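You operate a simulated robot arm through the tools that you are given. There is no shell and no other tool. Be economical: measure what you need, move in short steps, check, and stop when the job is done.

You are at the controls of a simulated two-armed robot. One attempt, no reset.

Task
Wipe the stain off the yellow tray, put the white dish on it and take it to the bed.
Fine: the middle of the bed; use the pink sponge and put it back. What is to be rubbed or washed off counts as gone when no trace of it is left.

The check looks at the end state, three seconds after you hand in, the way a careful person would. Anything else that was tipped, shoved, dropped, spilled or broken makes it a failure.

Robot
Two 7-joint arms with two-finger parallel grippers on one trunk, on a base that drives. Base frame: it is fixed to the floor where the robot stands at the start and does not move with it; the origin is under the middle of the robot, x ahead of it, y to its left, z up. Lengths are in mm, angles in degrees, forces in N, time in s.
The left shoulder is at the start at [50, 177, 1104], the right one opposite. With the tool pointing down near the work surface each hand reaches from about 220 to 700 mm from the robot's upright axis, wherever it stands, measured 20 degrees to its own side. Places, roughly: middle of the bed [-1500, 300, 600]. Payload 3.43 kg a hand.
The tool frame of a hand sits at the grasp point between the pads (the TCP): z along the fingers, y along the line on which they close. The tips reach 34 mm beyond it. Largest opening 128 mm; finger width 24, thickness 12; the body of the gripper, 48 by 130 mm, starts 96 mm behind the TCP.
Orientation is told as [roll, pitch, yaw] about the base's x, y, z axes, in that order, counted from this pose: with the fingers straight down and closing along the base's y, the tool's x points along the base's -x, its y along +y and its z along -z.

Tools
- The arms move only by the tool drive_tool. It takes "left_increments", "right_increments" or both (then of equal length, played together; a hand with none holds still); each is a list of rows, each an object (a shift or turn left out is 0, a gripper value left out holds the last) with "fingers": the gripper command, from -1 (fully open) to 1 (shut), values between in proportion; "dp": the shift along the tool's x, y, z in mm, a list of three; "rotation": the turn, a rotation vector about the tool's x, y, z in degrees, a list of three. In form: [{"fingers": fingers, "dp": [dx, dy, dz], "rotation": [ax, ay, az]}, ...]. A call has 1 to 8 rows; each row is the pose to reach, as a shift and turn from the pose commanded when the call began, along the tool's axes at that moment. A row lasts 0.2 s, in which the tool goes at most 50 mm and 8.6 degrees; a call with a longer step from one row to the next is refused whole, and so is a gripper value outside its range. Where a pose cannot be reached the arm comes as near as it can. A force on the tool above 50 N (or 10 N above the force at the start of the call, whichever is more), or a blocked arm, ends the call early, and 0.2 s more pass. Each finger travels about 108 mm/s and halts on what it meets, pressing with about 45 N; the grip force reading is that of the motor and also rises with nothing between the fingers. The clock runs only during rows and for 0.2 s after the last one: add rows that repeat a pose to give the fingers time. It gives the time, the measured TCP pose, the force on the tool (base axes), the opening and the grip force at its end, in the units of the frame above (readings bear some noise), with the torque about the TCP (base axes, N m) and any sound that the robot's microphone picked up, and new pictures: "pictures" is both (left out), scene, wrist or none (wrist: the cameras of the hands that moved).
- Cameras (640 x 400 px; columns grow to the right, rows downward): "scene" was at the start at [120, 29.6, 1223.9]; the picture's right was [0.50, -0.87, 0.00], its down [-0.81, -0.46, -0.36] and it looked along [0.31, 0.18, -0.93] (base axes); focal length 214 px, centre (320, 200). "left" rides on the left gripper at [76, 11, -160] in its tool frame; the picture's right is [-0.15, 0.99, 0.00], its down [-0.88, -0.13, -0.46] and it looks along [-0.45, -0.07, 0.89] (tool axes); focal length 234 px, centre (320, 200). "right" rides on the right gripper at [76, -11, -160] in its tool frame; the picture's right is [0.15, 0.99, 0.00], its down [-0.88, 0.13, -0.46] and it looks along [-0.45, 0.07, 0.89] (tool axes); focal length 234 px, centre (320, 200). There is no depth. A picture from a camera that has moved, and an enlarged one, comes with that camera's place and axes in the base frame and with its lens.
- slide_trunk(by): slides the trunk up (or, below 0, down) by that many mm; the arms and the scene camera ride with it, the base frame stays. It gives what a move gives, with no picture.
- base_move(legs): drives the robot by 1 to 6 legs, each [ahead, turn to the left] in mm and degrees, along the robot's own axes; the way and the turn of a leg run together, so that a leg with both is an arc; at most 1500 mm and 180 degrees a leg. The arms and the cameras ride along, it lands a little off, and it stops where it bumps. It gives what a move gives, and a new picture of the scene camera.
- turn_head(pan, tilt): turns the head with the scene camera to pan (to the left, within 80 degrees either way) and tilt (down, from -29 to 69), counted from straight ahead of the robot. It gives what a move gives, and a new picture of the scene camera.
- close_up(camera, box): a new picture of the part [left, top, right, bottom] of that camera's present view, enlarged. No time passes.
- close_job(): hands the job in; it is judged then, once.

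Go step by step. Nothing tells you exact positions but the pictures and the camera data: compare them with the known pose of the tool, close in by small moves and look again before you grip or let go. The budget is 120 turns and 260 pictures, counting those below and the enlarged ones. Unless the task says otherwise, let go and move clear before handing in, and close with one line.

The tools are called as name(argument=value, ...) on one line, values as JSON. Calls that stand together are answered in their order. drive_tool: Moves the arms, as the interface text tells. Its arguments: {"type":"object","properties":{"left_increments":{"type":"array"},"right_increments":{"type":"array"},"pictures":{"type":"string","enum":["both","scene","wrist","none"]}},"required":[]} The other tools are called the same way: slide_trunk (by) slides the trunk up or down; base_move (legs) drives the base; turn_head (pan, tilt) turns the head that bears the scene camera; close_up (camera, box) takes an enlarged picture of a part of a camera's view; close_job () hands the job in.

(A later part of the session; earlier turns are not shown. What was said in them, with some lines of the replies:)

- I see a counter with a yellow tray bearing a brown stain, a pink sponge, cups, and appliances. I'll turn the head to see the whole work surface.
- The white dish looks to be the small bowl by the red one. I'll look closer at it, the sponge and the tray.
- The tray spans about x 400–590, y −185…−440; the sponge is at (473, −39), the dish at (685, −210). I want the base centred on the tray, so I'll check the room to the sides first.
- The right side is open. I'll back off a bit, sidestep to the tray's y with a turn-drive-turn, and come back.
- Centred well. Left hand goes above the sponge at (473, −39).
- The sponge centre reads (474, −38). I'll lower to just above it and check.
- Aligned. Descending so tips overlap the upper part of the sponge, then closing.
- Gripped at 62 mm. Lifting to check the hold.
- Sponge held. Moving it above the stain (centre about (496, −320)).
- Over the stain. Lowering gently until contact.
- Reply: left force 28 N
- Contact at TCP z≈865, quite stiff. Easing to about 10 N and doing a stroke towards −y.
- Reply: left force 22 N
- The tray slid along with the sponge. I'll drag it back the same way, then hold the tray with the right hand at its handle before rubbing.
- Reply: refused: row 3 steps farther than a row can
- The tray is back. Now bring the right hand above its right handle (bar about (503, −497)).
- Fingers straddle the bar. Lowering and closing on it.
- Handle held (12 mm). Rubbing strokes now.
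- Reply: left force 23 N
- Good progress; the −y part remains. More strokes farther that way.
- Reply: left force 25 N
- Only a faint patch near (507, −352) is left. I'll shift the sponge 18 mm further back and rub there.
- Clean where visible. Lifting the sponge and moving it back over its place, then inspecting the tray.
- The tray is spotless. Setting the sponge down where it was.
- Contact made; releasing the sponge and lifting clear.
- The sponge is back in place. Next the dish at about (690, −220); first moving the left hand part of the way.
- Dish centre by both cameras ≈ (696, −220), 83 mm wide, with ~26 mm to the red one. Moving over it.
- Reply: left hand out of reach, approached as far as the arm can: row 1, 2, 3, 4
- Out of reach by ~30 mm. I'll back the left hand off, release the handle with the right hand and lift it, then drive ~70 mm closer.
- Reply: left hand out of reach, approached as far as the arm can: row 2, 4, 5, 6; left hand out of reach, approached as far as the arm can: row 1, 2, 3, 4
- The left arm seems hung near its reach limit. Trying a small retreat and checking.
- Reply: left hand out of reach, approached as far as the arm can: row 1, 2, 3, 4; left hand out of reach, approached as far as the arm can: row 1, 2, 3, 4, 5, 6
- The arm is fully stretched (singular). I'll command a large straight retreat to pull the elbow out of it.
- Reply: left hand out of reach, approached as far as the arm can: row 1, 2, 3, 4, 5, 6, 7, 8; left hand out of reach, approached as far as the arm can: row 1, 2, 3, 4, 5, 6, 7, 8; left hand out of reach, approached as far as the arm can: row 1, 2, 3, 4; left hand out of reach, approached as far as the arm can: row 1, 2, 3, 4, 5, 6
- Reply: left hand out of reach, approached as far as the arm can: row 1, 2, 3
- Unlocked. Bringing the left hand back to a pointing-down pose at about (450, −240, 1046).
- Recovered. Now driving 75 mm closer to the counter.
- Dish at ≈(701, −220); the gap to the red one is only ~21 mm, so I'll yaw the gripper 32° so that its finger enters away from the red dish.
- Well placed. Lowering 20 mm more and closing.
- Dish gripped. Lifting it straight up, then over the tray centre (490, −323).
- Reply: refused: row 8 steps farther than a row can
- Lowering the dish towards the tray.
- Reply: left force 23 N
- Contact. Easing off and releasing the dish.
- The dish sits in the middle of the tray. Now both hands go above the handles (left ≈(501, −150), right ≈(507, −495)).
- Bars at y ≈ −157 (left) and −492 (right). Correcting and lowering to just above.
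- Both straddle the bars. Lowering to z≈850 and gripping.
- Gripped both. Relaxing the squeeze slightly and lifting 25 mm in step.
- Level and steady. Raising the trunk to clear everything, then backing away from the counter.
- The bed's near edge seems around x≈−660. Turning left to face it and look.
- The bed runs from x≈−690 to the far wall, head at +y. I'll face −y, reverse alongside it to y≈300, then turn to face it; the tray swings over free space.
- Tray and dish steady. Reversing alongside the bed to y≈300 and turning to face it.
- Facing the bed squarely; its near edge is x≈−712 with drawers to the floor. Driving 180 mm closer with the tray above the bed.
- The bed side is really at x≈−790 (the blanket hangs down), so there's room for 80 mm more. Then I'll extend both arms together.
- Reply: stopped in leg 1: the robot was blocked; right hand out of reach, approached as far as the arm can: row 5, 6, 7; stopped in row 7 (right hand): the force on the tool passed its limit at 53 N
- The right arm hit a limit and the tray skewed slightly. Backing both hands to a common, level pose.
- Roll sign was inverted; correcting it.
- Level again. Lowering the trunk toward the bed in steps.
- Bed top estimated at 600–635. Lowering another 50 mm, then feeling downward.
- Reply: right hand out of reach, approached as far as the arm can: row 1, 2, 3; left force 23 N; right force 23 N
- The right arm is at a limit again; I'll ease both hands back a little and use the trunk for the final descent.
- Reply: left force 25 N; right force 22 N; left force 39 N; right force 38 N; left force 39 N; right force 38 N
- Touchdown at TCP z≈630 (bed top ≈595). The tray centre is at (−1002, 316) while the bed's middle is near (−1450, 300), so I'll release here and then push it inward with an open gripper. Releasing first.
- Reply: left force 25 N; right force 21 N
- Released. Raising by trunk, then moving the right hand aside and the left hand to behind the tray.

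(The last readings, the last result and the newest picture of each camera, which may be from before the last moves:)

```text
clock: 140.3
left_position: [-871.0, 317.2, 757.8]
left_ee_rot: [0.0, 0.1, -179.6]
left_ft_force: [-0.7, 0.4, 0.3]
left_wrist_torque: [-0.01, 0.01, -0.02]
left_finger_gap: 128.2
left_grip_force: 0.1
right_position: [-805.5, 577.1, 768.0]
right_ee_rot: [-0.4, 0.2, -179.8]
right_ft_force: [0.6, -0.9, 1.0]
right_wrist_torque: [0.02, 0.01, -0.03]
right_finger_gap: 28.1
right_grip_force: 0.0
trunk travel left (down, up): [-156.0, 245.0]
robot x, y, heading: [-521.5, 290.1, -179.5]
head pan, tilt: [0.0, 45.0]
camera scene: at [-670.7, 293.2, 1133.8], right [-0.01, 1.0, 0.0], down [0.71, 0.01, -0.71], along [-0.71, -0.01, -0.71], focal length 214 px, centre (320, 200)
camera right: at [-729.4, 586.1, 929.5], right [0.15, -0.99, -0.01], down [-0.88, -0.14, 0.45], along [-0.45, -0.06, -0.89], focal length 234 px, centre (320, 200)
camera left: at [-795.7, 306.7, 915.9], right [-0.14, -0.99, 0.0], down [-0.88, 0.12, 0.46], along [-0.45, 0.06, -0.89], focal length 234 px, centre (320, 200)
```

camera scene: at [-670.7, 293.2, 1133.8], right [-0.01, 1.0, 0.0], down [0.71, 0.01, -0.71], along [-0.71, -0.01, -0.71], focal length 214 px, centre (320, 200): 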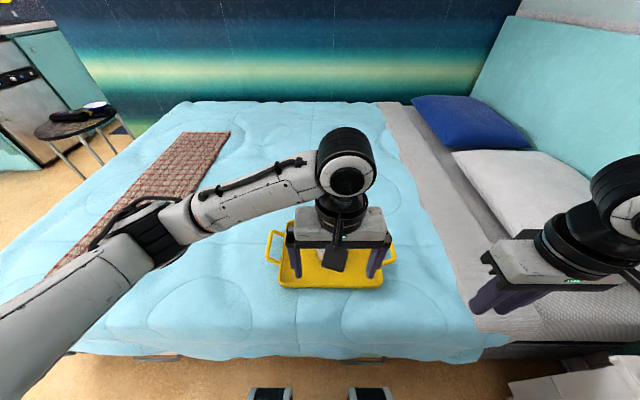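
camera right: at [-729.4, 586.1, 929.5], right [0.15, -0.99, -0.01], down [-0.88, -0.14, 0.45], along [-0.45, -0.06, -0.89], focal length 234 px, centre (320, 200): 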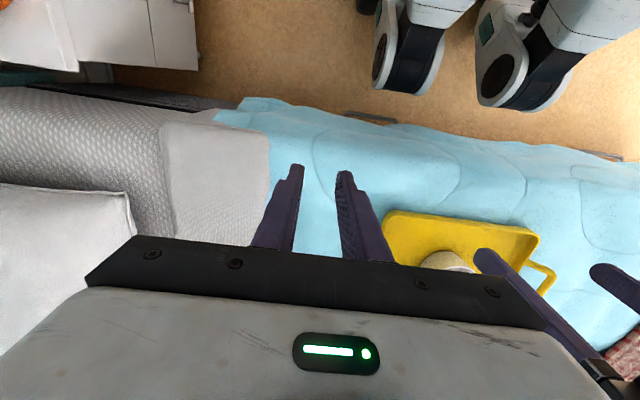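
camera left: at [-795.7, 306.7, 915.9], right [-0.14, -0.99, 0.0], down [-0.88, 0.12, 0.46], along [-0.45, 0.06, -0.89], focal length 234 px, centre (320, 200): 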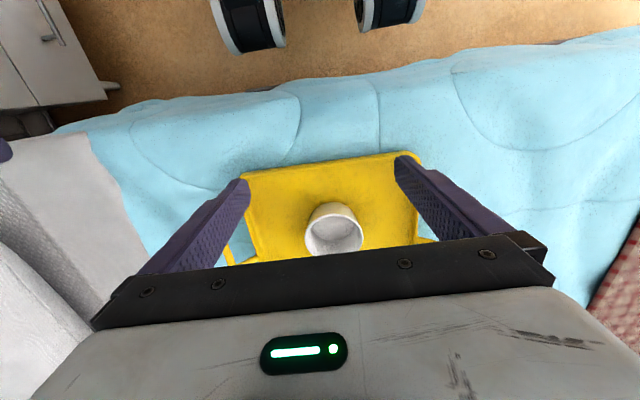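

Near rim is at x≈−895, y 200–430. I'll tilt the left gripper 30° forward (fingers open as a two-point pusher) just behind the rim.

drive_tool(left_increments=[{"dp": [8, 0, 0], "rotation": [0, -7.5, 0]}, {"dp": [16, 0, 0], "rotation": [0, -15, 0]}, {"dp": [24, 0, 0], "rotation": [0, -22.5, 0]}, {"dp": [30, 0, 0], "rotation": [0, -30, 0]}, {"dp": [30, 0, 0], "rotation": [0, -30, 0]}])

slide_trunk(by=-95)

turn_head(pan=5, tilt=55)

close_up(camera="left", box=[0, 0, 640, 400])

```text
clock: 141.5
left_position: [-841.0, 316.1, 754.4]
left_ee_rot: [0.0, -30.2, -179.5]
left_ft_force: [0.7, 0.3, 0.9]
left_wrist_torque: [-0.03, -0.03, 0.0]
left_finger_gap: 127.9
left_grip_force: 0.0
right_position: [-805.5, 576.0, 768.2]
right_ee_rot: [-0.5, 0.2, -179.7]
right_ft_force: [-0.3, -0.2, -0.2]
right_wrist_torque: [-0.02, -0.02, -0.03]
right_finger_gap: 28.1
right_grip_force: 0.0
trunk travel left (down, up): [-156.0, 245.0]
robot x, y, heading: [-521.6, 295.8, -179.5]
head pan, tilt: [0.0, 45.0]
camera scene: at [-670.6, 293.2, 1133.8], right [-0.01, 1.0, 0.0], down [0.71, 0.01, -0.71], along [-0.71, -0.01, -0.71], focal length 214 px, centre (320, 200)
camera left: at [-695.9, 306.3, 855.7], right [-0.12, -0.99, 0.07], down [-0.53, 0.13, 0.84], along [-0.84, 0.06, -0.54], focal length 234 px, centre (320, 200)
```

scene: 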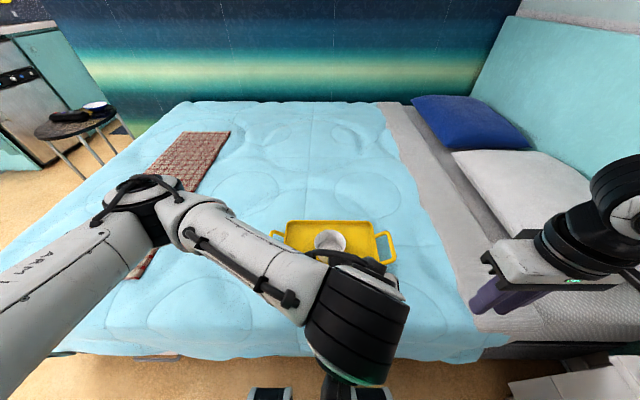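
left: 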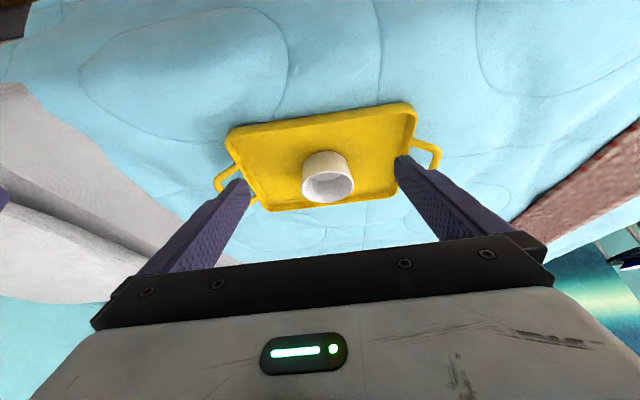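

```text
clock: 142.8
left_position: [-841.2, 317.1, 660.3]
left_ee_rot: [0.0, -29.9, -179.5]
left_ft_force: [0.2, -0.9, -0.4]
left_wrist_torque: [-0.01, -0.02, -0.02]
left_finger_gap: 127.8
left_grip_force: 0.0
right_position: [-805.9, 576.1, 673.8]
right_ee_rot: [-0.4, 0.1, -179.9]
right_ft_force: [-0.3, 0.2, -0.5]
right_wrist_torque: [-0.01, 0.0, 0.0]
right_finger_gap: 28.5
right_grip_force: 0.0
trunk travel left (down, up): [-61.0, 340.0]
robot x, y, heading: [-520.2, 291.7, -179.2]
head pan, tilt: [0.0, 45.0]
```

```text
clock: 143.5
left_position: [-841.7, 317.5, 660.6]
left_ee_rot: [0.0, -29.9, -179.6]
left_ft_force: [0.3, 0.3, -0.2]
left_wrist_torque: [0.01, 0.01, 0.01]
left_finger_gap: 128.0
left_grip_force: 0.0
right_position: [-804.3, 575.6, 673.1]
right_ee_rot: [-0.4, 0.1, -179.8]
right_ft_force: [-0.5, -0.2, 0.5]
right_wrist_torque: [0.01, 0.01, -0.04]
right_finger_gap: 28.4
right_grip_force: 0.0
trunk travel left (down, up): [-61.0, 340.0]
robot x, y, heading: [-517.3, 292.0, -179.3]
head pan, tilt: [5.0, 55.0]
camera scene: at [-661.1, 287.0, 1025.4], right [-0.1, 1.0, 0.0], down [0.81, 0.08, -0.57], along [-0.57, -0.06, -0.82], focal length 214 px, centre (320, 200)
```

scene: 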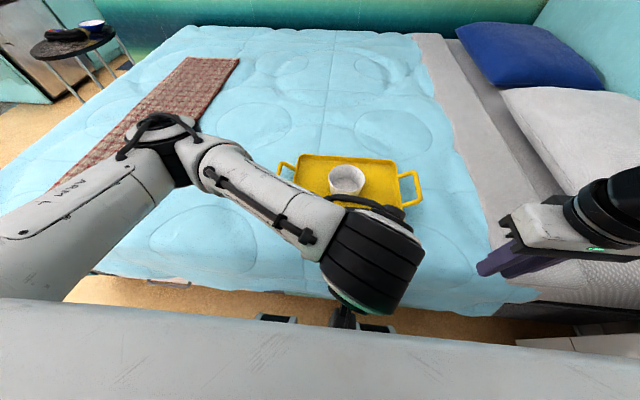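

```text
1.00 times, centred on (320, 200) of left (not enlarged: the box is as wide or as high as the picture)
camera zoom: at [-696.1, 306.3, 761.0], right [-0.12, -0.99, 0.07], down [-0.54, 0.13, 0.84], along [-0.84, 0.06, -0.55], focal length 234 px, centre (320, 200)
```

zoom: 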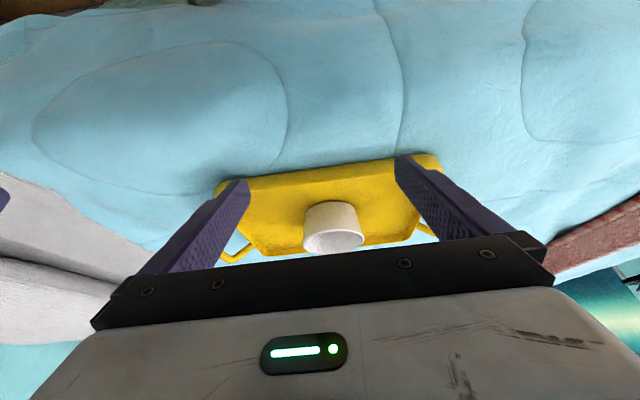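

Raising the right hand out of the way and lowering the left fingertips to just above the blanket.

drive_tool(left_increments=[{"dp": [5, 0, 8.7]}, {"dp": [10, 0, 17.3]}, {"dp": [11, 0, 19]}, {"dp": [11, 0, 19]}], right_increments=[{"dp": [0, 0, -30]}, {"dp": [0, 0, -65]}, {"dp": [0, 0, -100]}, {"dp": [0, 0, -130]}], pictures="none")

close_up(camera="left", box=[160, 100, 480, 300])

```text
clock: 144.5
left_position: [-842.5, 317.3, 639.4]
left_ee_rot: [0.0, -30.0, -179.6]
left_ft_force: [0.0, 0.4, -0.3]
left_wrist_torque: [0.02, 0.0, -0.02]
left_finger_gap: 128.0
left_grip_force: 0.1
right_position: [-804.7, 575.6, 803.6]
right_ee_rot: [-0.5, 0.3, -179.9]
right_ft_force: [0.3, -0.3, -0.2]
right_wrist_torque: [0.0, -0.02, 0.02]
right_finger_gap: 28.3
right_grip_force: 0.0
trunk travel left (down, up): [-61.0, 340.0]
robot x, y, heading: [-524.0, 296.3, -179.4]
head pan, tilt: [5.0, 55.0]
```

```text
2.00 times, centred on (320, 200) of left
camera zoom: at [-696.4, 306.1, 739.0], right [-0.12, -0.99, 0.07], down [-0.54, 0.13, 0.84], along [-0.84, 0.06, -0.55], focal length 468 px, centre (320, 200)
```

zoom: 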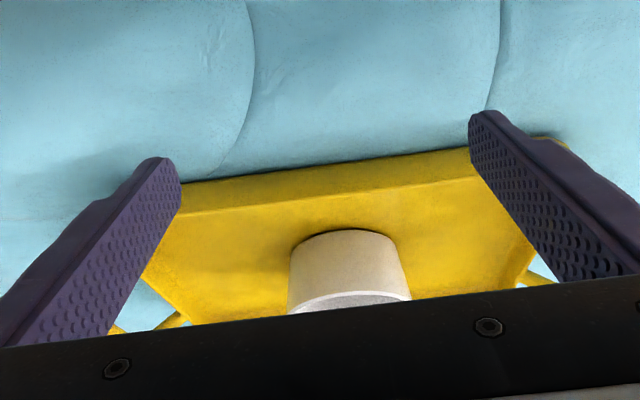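

Lowering 4 mm more and advancing to touch the rim.

drive_tool(left_increments=[{"dp": [2, 0, 3.5]}, {"dp": [-6.7, 0, 8.5]}, {"dp": [-15.3, 0, 13.5]}, {"dp": [-19.7, 0, 16]}], pictures="none")

close_up(camera="left", box=[160, 100, 480, 300])

```text
clock: 145.5
left_position: [-865.5, 315.8, 633.2]
left_ee_rot: [-0.1, -30.0, -179.8]
left_ft_force: [-0.7, -0.5, -0.6]
left_wrist_torque: [0.02, -0.01, 0.03]
left_finger_gap: 127.9
left_grip_force: 0.0
right_position: [-805.7, 575.6, 804.3]
right_ee_rot: [-0.4, 0.2, -179.8]
right_ft_force: [0.3, 0.5, 0.5]
right_wrist_torque: [0.02, 0.02, 0.03]
right_finger_gap: 28.6
right_grip_force: 0.1
trunk travel left (down, up): [-61.0, 340.0]
robot x, y, heading: [-522.8, 292.1, -179.4]
head pan, tilt: [5.0, 55.0]
```

```text
2.00 times, centred on (320, 200) of left
camera zoom: at [-721.0, 306.4, 735.3], right [-0.12, -0.99, 0.07], down [-0.54, 0.13, 0.83], along [-0.84, 0.06, -0.55], focal length 468 px, centre (320, 200)
```

zoom: 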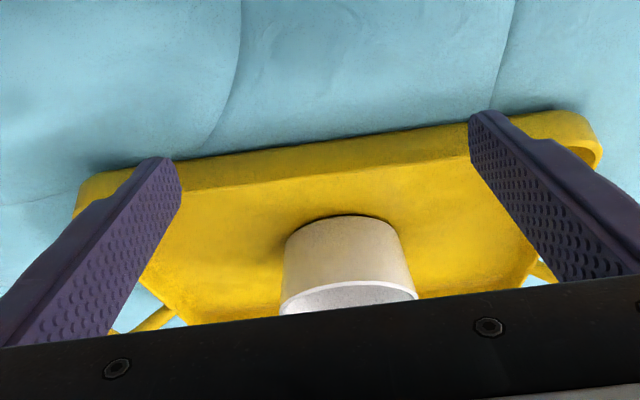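

drive_tool(left_increments=[{"dp": [-8.7, 0, 5]}, {"dp": [-17.3, 0, 10]}, {"dp": [-26, 0, 15]}, {"dp": [-34.6, 0, 20]}, {"dp": [-43.3, 0, 25]}], pictures="scene")

close_up(camera="left", box=[160, 100, 480, 300])

```text
clock: 146.7
left_position: [-916.3, 316.4, 634.5]
left_ee_rot: [0.1, -30.1, -179.7]
left_ft_force: [5.2, 0.1, 6.5]
left_wrist_torque: [-0.05, -0.03, 0.13]
left_finger_gap: 127.7
left_grip_force: 0.1
right_position: [-805.5, 575.1, 803.8]
right_ee_rot: [-0.4, 0.1, -179.8]
right_ft_force: [0.1, 0.9, 0.0]
right_wrist_torque: [0.0, -0.01, 0.04]
right_finger_gap: 28.2
right_grip_force: 0.2
trunk travel left (down, up): [-61.0, 340.0]
robot x, y, heading: [-518.6, 294.3, -179.6]
head pan, tilt: [5.0, 55.0]
camera scene: at [-660.5, 287.0, 1025.6], right [-0.1, 1.0, 0.0], down [0.81, 0.08, -0.57], along [-0.57, -0.06, -0.82], focal length 214 px, centre (320, 200)
```

scene: 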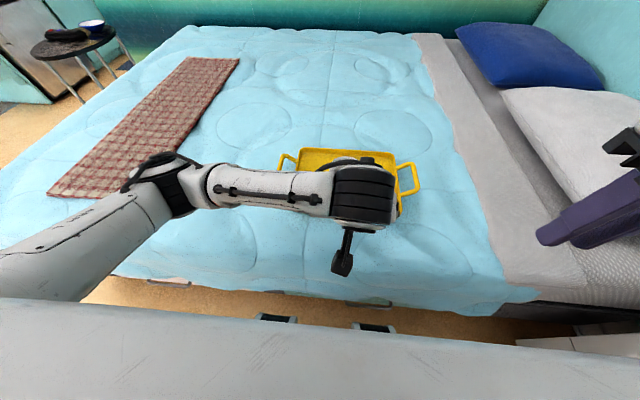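

```text
2.00 times, centred on (320, 200) of left
camera zoom: at [-770.9, 305.9, 735.4], right [-0.12, -0.99, 0.07], down [-0.53, 0.13, 0.84], along [-0.84, 0.06, -0.54], focal length 468 px, centre (320, 200)
```

zoom: 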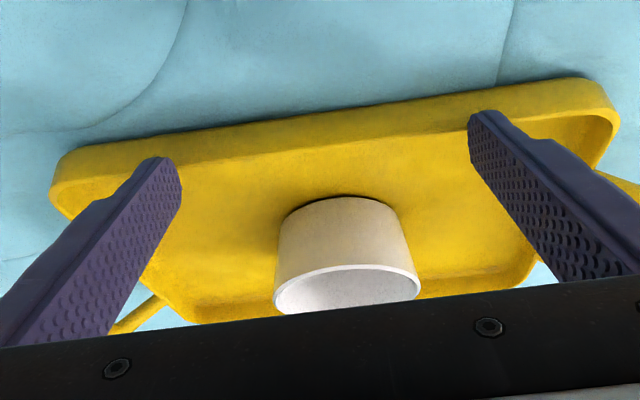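

The tilted tips ride over the rim; a flatter finger is needed, and more reach. I'll lift off and turn the robot to the right, which brings the left shoulder nearer the bed's middle.

drive_tool(left_increments=[{"dp": [17, 0, -10]}, {"dp": [20, 0, -45]}, {"dp": [10, 0, -85]}, {"dp": [0, 0, -120]}], pictures="none")

base_move(legs=[[-35, 0], [0, -30]])

```text
clock: 147.7
left_position: [-856.4, 315.5, 737.6]
left_ee_rot: [0.1, -30.0, -179.6]
left_ft_force: [0.0, 0.2, -1.0]
left_wrist_torque: [-0.01, 0.03, 0.0]
left_finger_gap: 128.0
left_grip_force: 0.1
right_position: [-806.4, 574.6, 803.5]
right_ee_rot: [-0.5, 0.1, -179.9]
right_ft_force: [-0.6, 0.1, 0.5]
right_wrist_torque: [-0.01, 0.0, -0.01]
right_finger_gap: 28.3
right_grip_force: 0.0
trunk travel left (down, up): [-61.0, 340.0]
robot x, y, heading: [-519.0, 295.4, -179.2]
head pan, tilt: [5.0, 55.0]
```

```text
clock: 150.1
left_position: [-764.9, 480.7, 737.2]
left_ee_rot: [0.0, -30.0, 150.5]
left_ft_force: [-0.7, 0.4, 0.1]
left_wrist_torque: [0.02, 0.01, 0.06]
left_finger_gap: 128.2
left_grip_force: 0.1
right_position: [-591.8, 679.9, 804.6]
right_ee_rot: [-0.3, 0.2, 150.3]
right_ft_force: [-0.9, 0.2, 0.7]
right_wrist_torque: [0.01, -0.02, -0.01]
right_finger_gap: 28.1
right_grip_force: 0.0
trunk travel left (down, up): [-61.0, 340.0]
robot x, y, heading: [-488.0, 296.4, 150.5]
head pan, tilt: [5.0, 55.0]
camera scene: at [-611.1, 359.1, 1025.4], right [0.41, 0.91, 0.0], down [0.75, -0.34, -0.57], along [-0.52, 0.24, -0.82], focal length 214 px, centre (320, 200)
```

scene: 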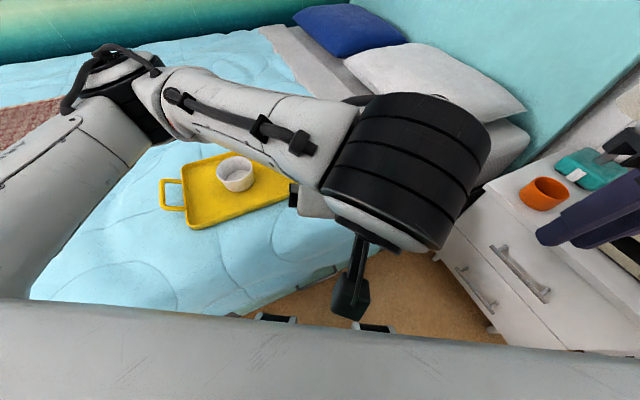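

Turned cleanly. Re-orienting the left hand to push along −x with only 15° tilt, behind the tray.

drive_tool(left_increments=[{"dp": [5, 35, -3], "rotation": [-2.3, 2.9, -5.5]}, {"dp": [10, 69, -6], "rotation": [-4.5, 5.9, -11]}, {"dp": [15, 104, -9], "rotation": [-6.8, 8.8, -16.4]}, {"dp": [20, 138, -12], "rotation": [-9, 11.8, -21.9]}, {"dp": [25, 173, -14.5], "rotation": [-11.3, 14.7, -27.4]}, {"dp": [25, 173, -14.5], "rotation": [-11.3, 14.7, -27.4]}])

turn_head(pan=30, tilt=45)

```text
clock: 151.4
left_position: [-825.5, 316.3, 738.6]
left_ee_rot: [0.1, -15.0, -179.9]
left_ft_force: [-0.6, 0.4, 0.1]
left_wrist_torque: [0.0, -0.01, 0.02]
left_finger_gap: 128.0
left_grip_force: 0.0
right_position: [-591.6, 679.7, 804.5]
right_ee_rot: [-0.4, 0.1, 150.3]
right_ft_force: [-0.7, 0.7, 0.5]
right_wrist_torque: [0.06, 0.03, -0.01]
right_finger_gap: 28.2
right_grip_force: 0.0
trunk travel left (down, up): [-61.0, 340.0]
robot x, y, heading: [-482.3, 291.3, 150.5]
head pan, tilt: [5.0, 55.0]
camera scene: at [-611.1, 359.0, 1025.4], right [0.41, 0.91, 0.0], down [0.75, -0.34, -0.57], along [-0.52, 0.24, -0.82], focal length 214 px, centre (320, 200)
camera left: at [-711.3, 304.4, 872.9], right [-0.14, -0.99, 0.04], down [-0.73, 0.13, 0.67], along [-0.67, 0.07, -0.74], focal length 234 px, centre (320, 200)
```

scene: 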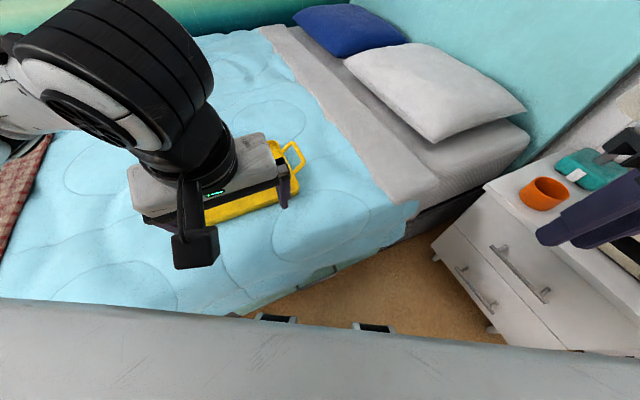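
left: 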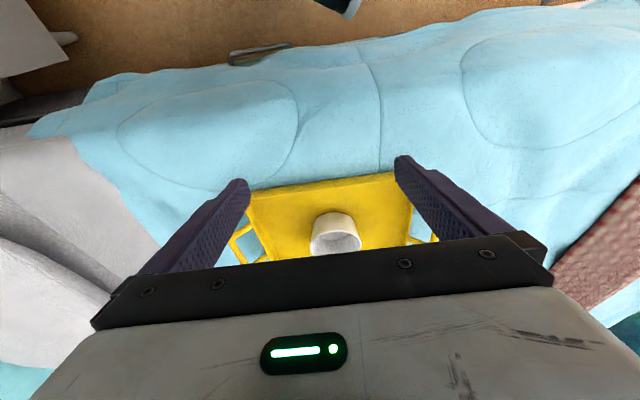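

```text
clock: 152.3
left_position: [-825.7, 316.9, 738.9]
left_ee_rot: [0.0, -15.0, -180.0]
left_ft_force: [-0.1, 0.2, -0.2]
left_wrist_torque: [0.01, 0.0, 0.0]
left_finger_gap: 128.1
left_grip_force: 0.1
right_position: [-592.3, 680.7, 804.0]
right_ee_rot: [-0.3, 0.1, 150.3]
right_ft_force: [-0.1, 0.6, 0.8]
right_wrist_torque: [0.01, -0.03, -0.01]
right_finger_gap: 28.0
right_grip_force: 0.0
trunk travel left (down, up): [-61.0, 340.0]
robot x, y, heading: [-489.7, 292.6, 150.8]
head pan, tilt: [30.0, 45.0]
camera scene: at [-626.7, 328.5, 1038.8], right [-0.01, 1.0, 0.0], down [0.71, 0.01, -0.71], along [-0.71, -0.01, -0.71], focal length 214 px, centre (320, 200)
```

scene: 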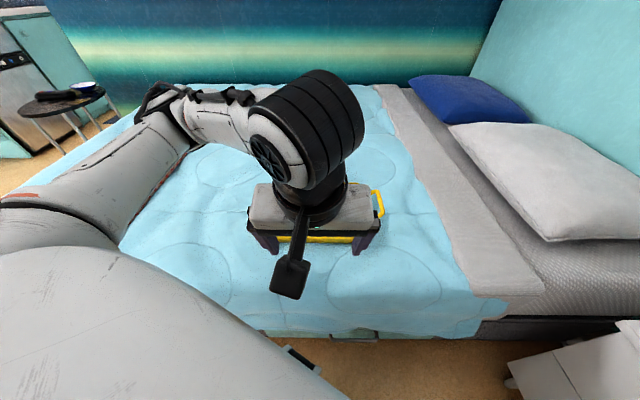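

Rim now at x≈−914. Lowering the fingertips behind it.

drive_tool(left_increments=[{"dp": [10.4, -3, 38.6]}, {"dp": [20.7, -3, 77.3]}, {"dp": [25.9, -3, 96.6]}, {"dp": [26.4, -3, 98.5]}], pictures="none")

drive_tool(left_increments=[{"dp": [-18, 0, 8.2]}, {"dp": [-37.6, 0, 13.5]}, {"dp": [-47, 0, 16]}], pictures="none")

close_up(camera="left", box=[160, 100, 480, 300])

```text
clock: 153.3
left_position: [-824.1, 319.0, 635.7]
left_ee_rot: [0.0, -15.0, -179.8]
left_ft_force: [-0.1, 0.1, 0.0]
left_wrist_torque: [0.0, 0.01, 0.0]
left_finger_gap: 128.2
left_grip_force: 0.0
right_position: [-591.0, 680.9, 803.8]
right_ee_rot: [-0.3, 0.1, 150.2]
right_ft_force: [0.8, -0.6, 0.1]
right_wrist_torque: [-0.02, -0.01, 0.01]
right_finger_gap: 28.0
right_grip_force: 0.0
trunk travel left (down, up): [-61.0, 340.0]
robot x, y, heading: [-490.2, 289.8, 150.4]
head pan, tilt: [30.0, 45.0]
```

```text
clock: 154.1
left_position: [-875.6, 318.7, 633.2]
left_ee_rot: [0.0, -15.0, 180.1]
left_ft_force: [-0.5, 0.2, 0.2]
left_wrist_torque: [0.01, -0.02, 0.02]
left_finger_gap: 127.9
left_grip_force: 0.0
right_position: [-593.0, 679.7, 804.5]
right_ee_rot: [-0.4, 0.1, 150.2]
right_ft_force: [0.4, 0.1, -0.4]
right_wrist_torque: [0.01, 0.01, -0.01]
right_finger_gap: 28.3
right_grip_force: 0.1
trunk travel left (down, up): [-61.0, 340.0]
robot x, y, heading: [-486.2, 288.9, 150.5]
head pan, tilt: [30.0, 45.0]
```

```text
2.00 times, centred on (320, 200) of left
camera zoom: at [-760.8, 307.5, 767.6], right [-0.14, -0.99, 0.04], down [-0.73, 0.13, 0.67], along [-0.67, 0.07, -0.74], focal length 468 px, centre (320, 200)
```

zoom: 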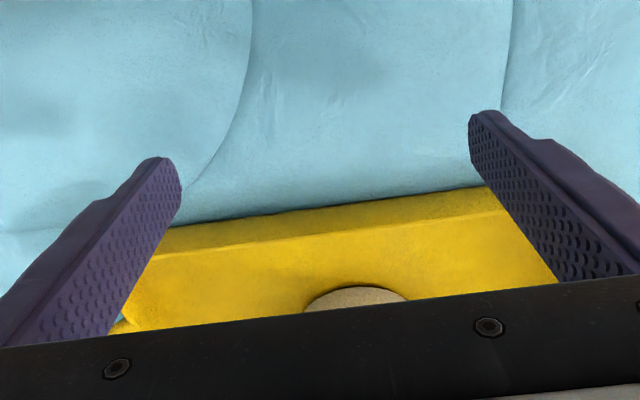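

Tips are low behind the rim. Pushing forward 90 mm slowly.

drive_tool(left_increments=[{"dp": [-9.7, 0, 2.6]}, {"dp": [-19.3, 0, 5.2]}, {"dp": [-29, 0, 7.8]}, {"dp": [-40.6, 0, 10.9]}, {"dp": [-52.2, 0, 14]}, {"dp": [-63.8, 0, 17.1]}, {"dp": [-75.3, 0, 20.2]}, {"dp": [-87, 0, 23.3]}], pictures="scene")

close_up(camera="left", box=[160, 100, 480, 300])

```text
clock: 155.9
left_position: [-965.2, 318.9, 632.8]
left_ee_rot: [-0.1, -14.9, -179.8]
left_ft_force: [3.5, 0.1, 1.6]
left_wrist_torque: [0.05, -0.03, 0.1]
left_finger_gap: 127.9
left_grip_force: 0.1
right_position: [-590.3, 679.7, 804.1]
right_ee_rot: [-0.3, 0.1, 150.2]
right_ft_force: [-0.3, -0.4, 0.0]
right_wrist_torque: [-0.03, 0.0, -0.01]
right_finger_gap: 28.2
right_grip_force: 0.1
trunk travel left (down, up): [-61.0, 340.0]
robot x, y, heading: [-487.9, 294.9, 150.3]
head pan, tilt: [30.0, 45.0]
camera scene: at [-626.5, 328.4, 1038.9], right [-0.01, 1.0, 0.0], down [0.71, 0.01, -0.71], along [-0.71, -0.01, -0.71], focal length 214 px, centre (320, 200)
```

scene: 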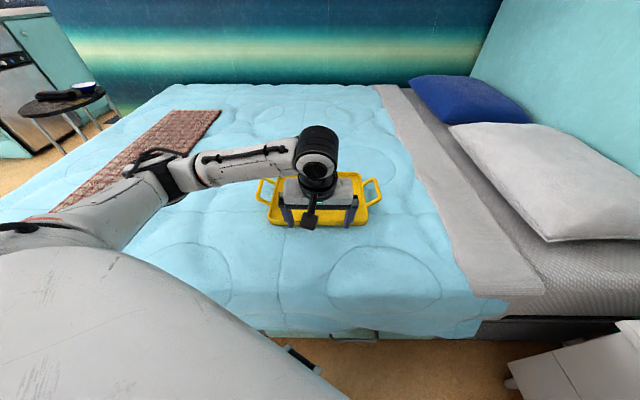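

```text
2.00 times, centred on (320, 200) of left
camera zoom: at [-850.6, 307.9, 767.7], right [-0.14, -0.99, 0.04], down [-0.73, 0.13, 0.67], along [-0.67, 0.07, -0.74], focal length 468 px, centre (320, 200)
```

zoom: 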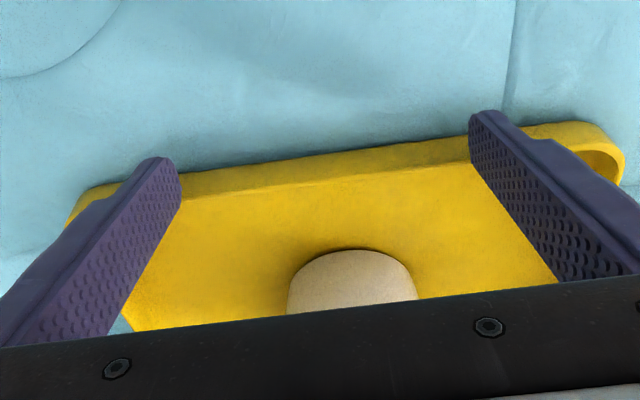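

Pushing well at ~3.5 N. Continuing.

drive_tool(left_increments=[{"dp": [-14.5, 0, 3.9]}, {"dp": [-29, 0, 7.8]}, {"dp": [-43.5, 0, 11.7]}, {"dp": [-58, 0, 15.5]}, {"dp": [-72.5, 0, 19.4]}, {"dp": [-87, 0, 23.3]}, {"dp": [-101.4, 0, 27.2]}, {"dp": [-116, 0, 31]}], pictures="scene")

close_up(camera="left", box=[160, 100, 480, 300])

```text
clock: 157.7
left_position: [-1083.5, 318.0, 632.5]
left_ee_rot: [0.0, -15.0, -180.0]
left_ft_force: [2.6, 0.8, 0.8]
left_wrist_torque: [-0.06, -0.08, 0.15]
left_finger_gap: 128.0
left_grip_force: 0.0
right_position: [-592.5, 680.7, 804.1]
right_ee_rot: [-0.4, 0.1, 150.3]
right_ft_force: [-0.3, 1.2, -0.8]
right_wrist_torque: [0.0, 0.0, -0.01]
right_finger_gap: 28.1
right_grip_force: 0.1
trunk travel left (down, up): [-61.0, 340.0]
robot x, y, heading: [-482.2, 293.4, 150.6]
head pan, tilt: [30.0, 45.0]
camera scene: at [-626.5, 328.4, 1038.8], right [-0.01, 1.0, 0.0], down [0.71, 0.01, -0.71], along [-0.71, -0.01, -0.71], focal length 214 px, centre (320, 200)
```

scene: 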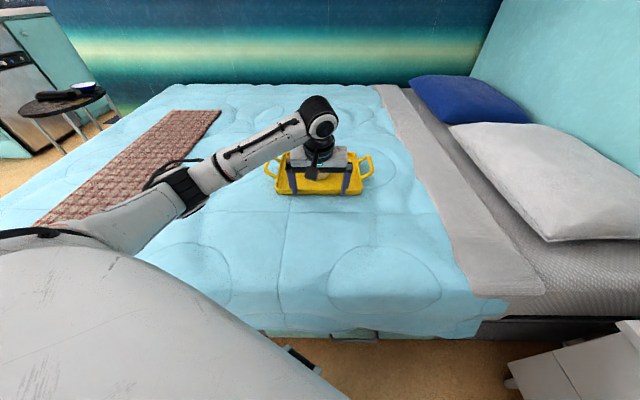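

```text
2.00 times, centred on (320, 200) of left
camera zoom: at [-970.4, 307.4, 767.3], right [-0.14, -0.99, 0.04], down [-0.73, 0.13, 0.67], along [-0.67, 0.07, -0.74], focal length 468 px, centre (320, 200)
```

zoom: 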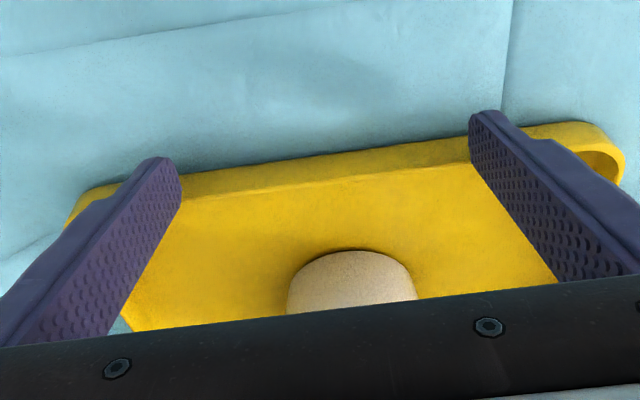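

drive_tool(left_increments=[{"dp": [-14.5, 0, 3.9]}, {"dp": [-29, 0, 7.8]}, {"dp": [-43.5, 0, 11.7]}, {"dp": [-58, 0, 15.5]}, {"dp": [-72.5, 0, 19.4]}, {"dp": [-87, 0, 23.3]}, {"dp": [-101.4, 0, 27.2]}, {"dp": [-116, 0, 31]}], pictures="scene")

close_up(camera="left", box=[160, 100, 480, 300])

```text
clock: 159.5
left_position: [-1205.2, 318.5, 633.7]
left_ee_rot: [-0.1, -15.1, -180.0]
left_ft_force: [2.7, 0.9, 0.6]
left_wrist_torque: [0.03, -0.08, 0.07]
left_finger_gap: 128.0
left_grip_force: 0.0
right_position: [-591.6, 679.8, 804.3]
right_ee_rot: [-0.4, 0.1, 150.3]
right_ft_force: [-0.4, -0.5, 0.4]
right_wrist_torque: [0.01, -0.04, 0.03]
right_finger_gap: 28.4
right_grip_force: 0.1
trunk travel left (down, up): [-61.0, 340.0]
robot x, y, heading: [-484.6, 293.4, 150.7]
head pan, tilt: [30.0, 45.0]
camera scene: at [-626.6, 328.4, 1038.8], right [-0.01, 1.0, 0.0], down [0.71, 0.01, -0.71], along [-0.71, -0.01, -0.71], focal length 214 px, centre (320, 200)
```

scene: 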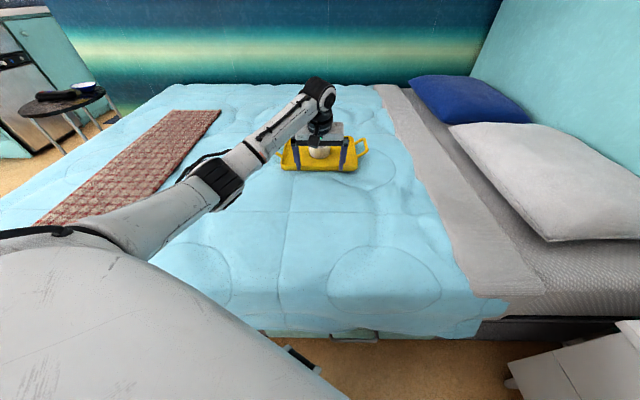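

```text
2.00 times, centred on (320, 200) of left
camera zoom: at [-1090.6, 307.4, 768.0], right [-0.14, -0.99, 0.04], down [-0.73, 0.13, 0.67], along [-0.67, 0.07, -0.74], focal length 468 px, centre (320, 200)
```

zoom: 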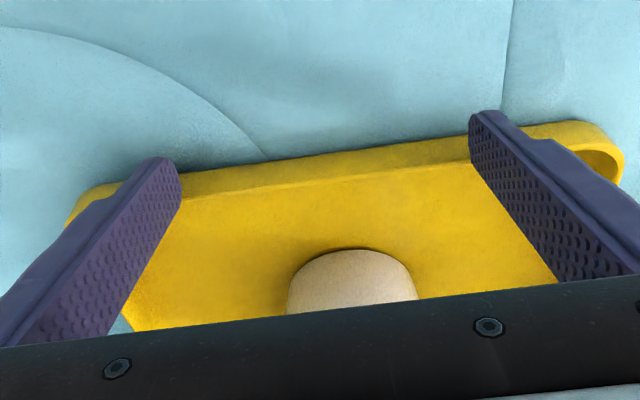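

Tray centre is now ≈(−1322, 320). One more push of 80 mm with the tilt easing to 25°.

drive_tool(left_increments=[{"dp": [-9.7, 0, 2.6], "rotation": [0, -1.2, 0]}, {"dp": [-19.3, 0, 5.2], "rotation": [0, -2.5, 0]}, {"dp": [-29, 0, 7.8], "rotation": [0, -3.7, 0]}, {"dp": [-38.6, 0, 10.4], "rotation": [0, -5, 0]}, {"dp": [-48.3, 0, 13], "rotation": [0, -6.2, 0]}, {"dp": [-58, 0, 15.5], "rotation": [0, -7.5, 0]}, {"dp": [-67.6, 0, 18.1], "rotation": [0, -8.7, 0]}, {"dp": [-77.3, 0, 20.7], "rotation": [0, -10, 0]}], pictures="scene")

close_up(camera="left", box=[160, 100, 480, 300])

```text
clock: 161.3
left_position: [-1283.6, 318.3, 633.8]
left_ee_rot: [-0.1, -25.1, 180.0]
left_ft_force: [5.4, 0.1, 7.7]
left_wrist_torque: [0.54, -0.05, -0.35]
left_finger_gap: 127.9
left_grip_force: 0.1
right_position: [-591.1, 679.5, 803.9]
right_ee_rot: [-0.4, 0.0, 150.3]
right_ft_force: [0.9, -0.2, 0.2]
right_wrist_torque: [-0.01, -0.01, 0.01]
right_finger_gap: 28.1
right_grip_force: 0.1
trunk travel left (down, up): [-61.0, 340.0]
robot x, y, heading: [-489.2, 293.4, 150.9]
head pan, tilt: [30.0, 45.0]
camera scene: at [-625.7, 328.3, 1039.0], right [-0.01, 1.0, 0.0], down [0.71, 0.01, -0.71], along [-0.71, -0.01, -0.71], focal length 214 px, centre (320, 200)
```

scene: 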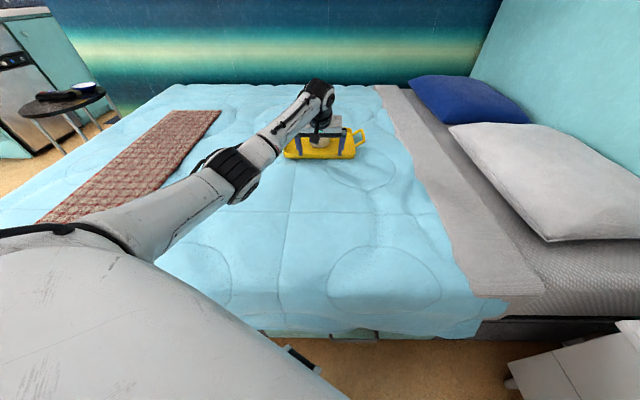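

```text
2.00 times, centred on (320, 200) of left
camera zoom: at [-1148.3, 307.2, 746.5], right [-0.13, -0.99, 0.06], down [-0.6, 0.13, 0.79], along [-0.79, 0.07, -0.61], focal length 468 px, centre (320, 200)
```

zoom: 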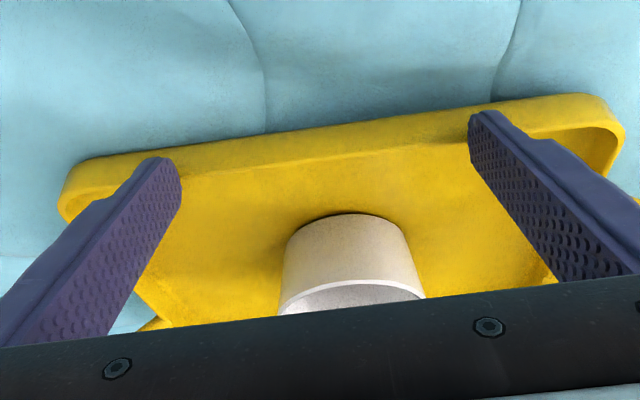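

The rim is at ≈−1294, so the tray centre is ≈(−1391, 320), essentially the bed's middle. Retreating the hand and looking.

drive_tool(left_increments=[{"dp": [22, 0, -10]}, {"dp": [45, 0, -35]}, {"dp": [70, 0, -70]}, {"dp": [95, 0, -100]}, {"dp": [125, 0, -125]}, {"dp": [160, 0, -145]}, {"dp": [195, 0, -160]}, {"dp": [235, 0, -170]}], pictures="scene")

close_up(camera="left", box=[0, 0, 640, 400])

```text
clock: 163.1
left_position: [-998.6, 317.7, 688.0]
left_ee_rot: [0.1, -25.0, -180.0]
left_ft_force: [-0.9, -0.3, 0.3]
left_wrist_torque: [0.03, -0.02, -0.04]
left_finger_gap: 128.1
left_grip_force: 0.0
right_position: [-590.1, 680.8, 804.1]
right_ee_rot: [-0.5, 0.1, 150.3]
right_ft_force: [-0.2, -0.8, -0.2]
right_wrist_torque: [0.01, 0.0, 0.01]
right_finger_gap: 28.2
right_grip_force: 0.1
trunk travel left (down, up): [-61.0, 340.0]
robot x, y, heading: [-486.7, 289.7, 150.7]
head pan, tilt: [30.0, 45.0]
camera scene: at [-626.7, 328.4, 1038.8], right [-0.01, 1.0, 0.0], down [0.71, 0.01, -0.71], along [-0.71, -0.01, -0.71], focal length 214 px, centre (320, 200)
```

scene: 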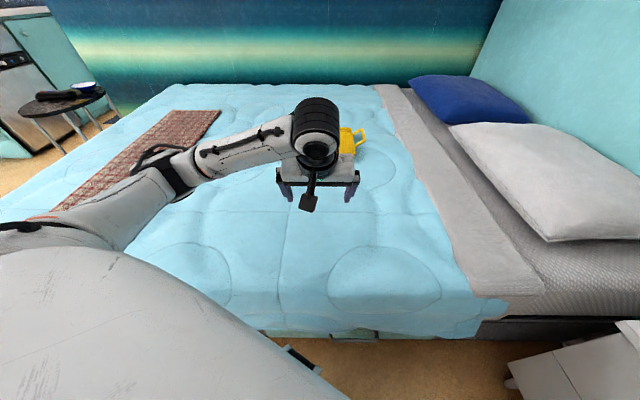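

```text
1.00 times, centred on (320, 200) of left (not enlarged: the box is as wide or as high as the picture)
camera zoom: at [-862.7, 307.2, 800.2], right [-0.13, -0.99, 0.06], down [-0.61, 0.13, 0.78], along [-0.78, 0.07, -0.62], focal length 234 px, centre (320, 200)
```

zoom: 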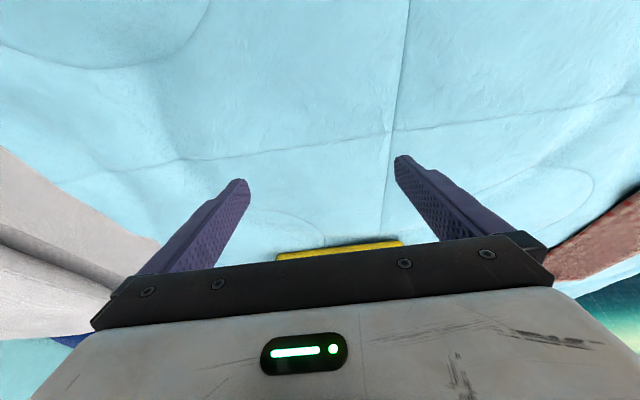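

Raising the trunk and pulling the left hand back for a clear view.

slide_trunk(by=150)

drive_tool(left_increments=[{"dp": [20, 30, -20]}, {"dp": [40, 65, -40]}, {"dp": [60, 100, -60]}, {"dp": [80, 135, -80]}, {"dp": [90, 170, -90]}], pictures="scene")

close_up(camera="scene", box=[220, 80, 460, 230])

```text
clock: 164.9
left_position: [-999.5, 318.3, 836.2]
left_ee_rot: [0.1, -25.0, -180.0]
left_ft_force: [-0.2, 0.7, -0.2]
left_wrist_torque: [0.03, 0.0, -0.01]
left_finger_gap: 127.8
left_grip_force: 0.1
right_position: [-591.8, 680.3, 954.9]
right_ee_rot: [-0.3, 0.3, 150.2]
right_ft_force: [0.3, 0.6, -0.8]
right_wrist_torque: [-0.02, -0.03, 0.03]
right_finger_gap: 28.2
right_grip_force: 0.0
trunk travel left (down, up): [-211.0, 190.0]
robot x, y, heading: [-487.6, 290.7, 150.7]
head pan, tilt: [30.0, 45.0]
```

```text
clock: 166.1
left_position: [-947.4, 168.5, 910.7]
left_ee_rot: [0.0, -24.9, -180.0]
left_ft_force: [0.0, -0.7, 0.1]
left_wrist_torque: [0.01, -0.02, 0.01]
left_finger_gap: 127.8
left_grip_force: 0.0
left hand out of reach, approached as far as the arm can: row 3, 4, 5
right_position: [-590.5, 680.6, 954.1]
right_ee_rot: [-0.4, 0.1, 150.3]
right_ft_force: [-0.6, 0.3, -0.3]
right_wrist_torque: [0.0, 0.03, -0.01]
right_finger_gap: 28.1
right_grip_force: 0.2
trunk travel left (down, up): [-211.0, 190.0]
robot x, y, heading: [-480.8, 293.5, 150.9]
head pan, tilt: [30.0, 45.0]
camera scene: at [-626.2, 327.7, 1188.9], right [-0.01, 1.0, 0.0], down [0.71, 0.01, -0.71], along [-0.71, -0.01, -0.71], focal length 214 px, centre (320, 200)
```

scene: 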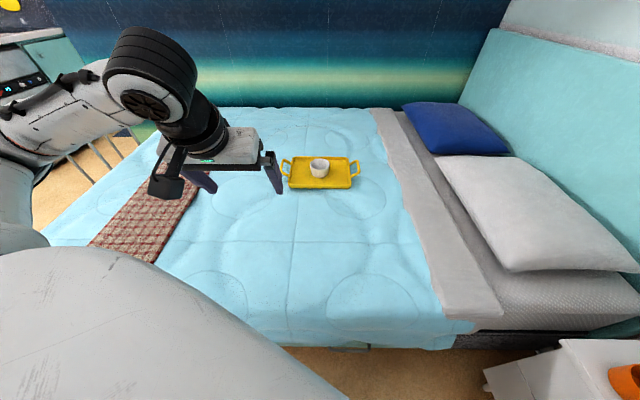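

```text
2.67 times, centred on (340, 155) of scene
camera zoom: at [-626.2, 327.7, 1188.9], right [-0.01, 1.0, 0.0], down [0.71, 0.01, -0.71], along [-0.71, -0.01, -0.71], focal length 572 px, centre (267, 320)
```

zoom: 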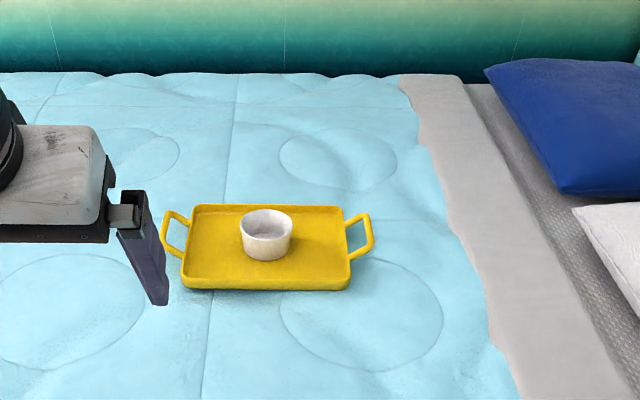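

The clean tray, with the white dish on it, lies level in the middle of the bed at about (−1393, 325). The sponge is back in its place and both hands are clear, so I'm handing in.

close_job()

```text
The job is handed in.
```

The job is handed in: I wiped the stain off the yellow tray, put the pink sponge back, and set the white dish on the tray, which now rests about 40 mm from my estimate of the bed's middle.
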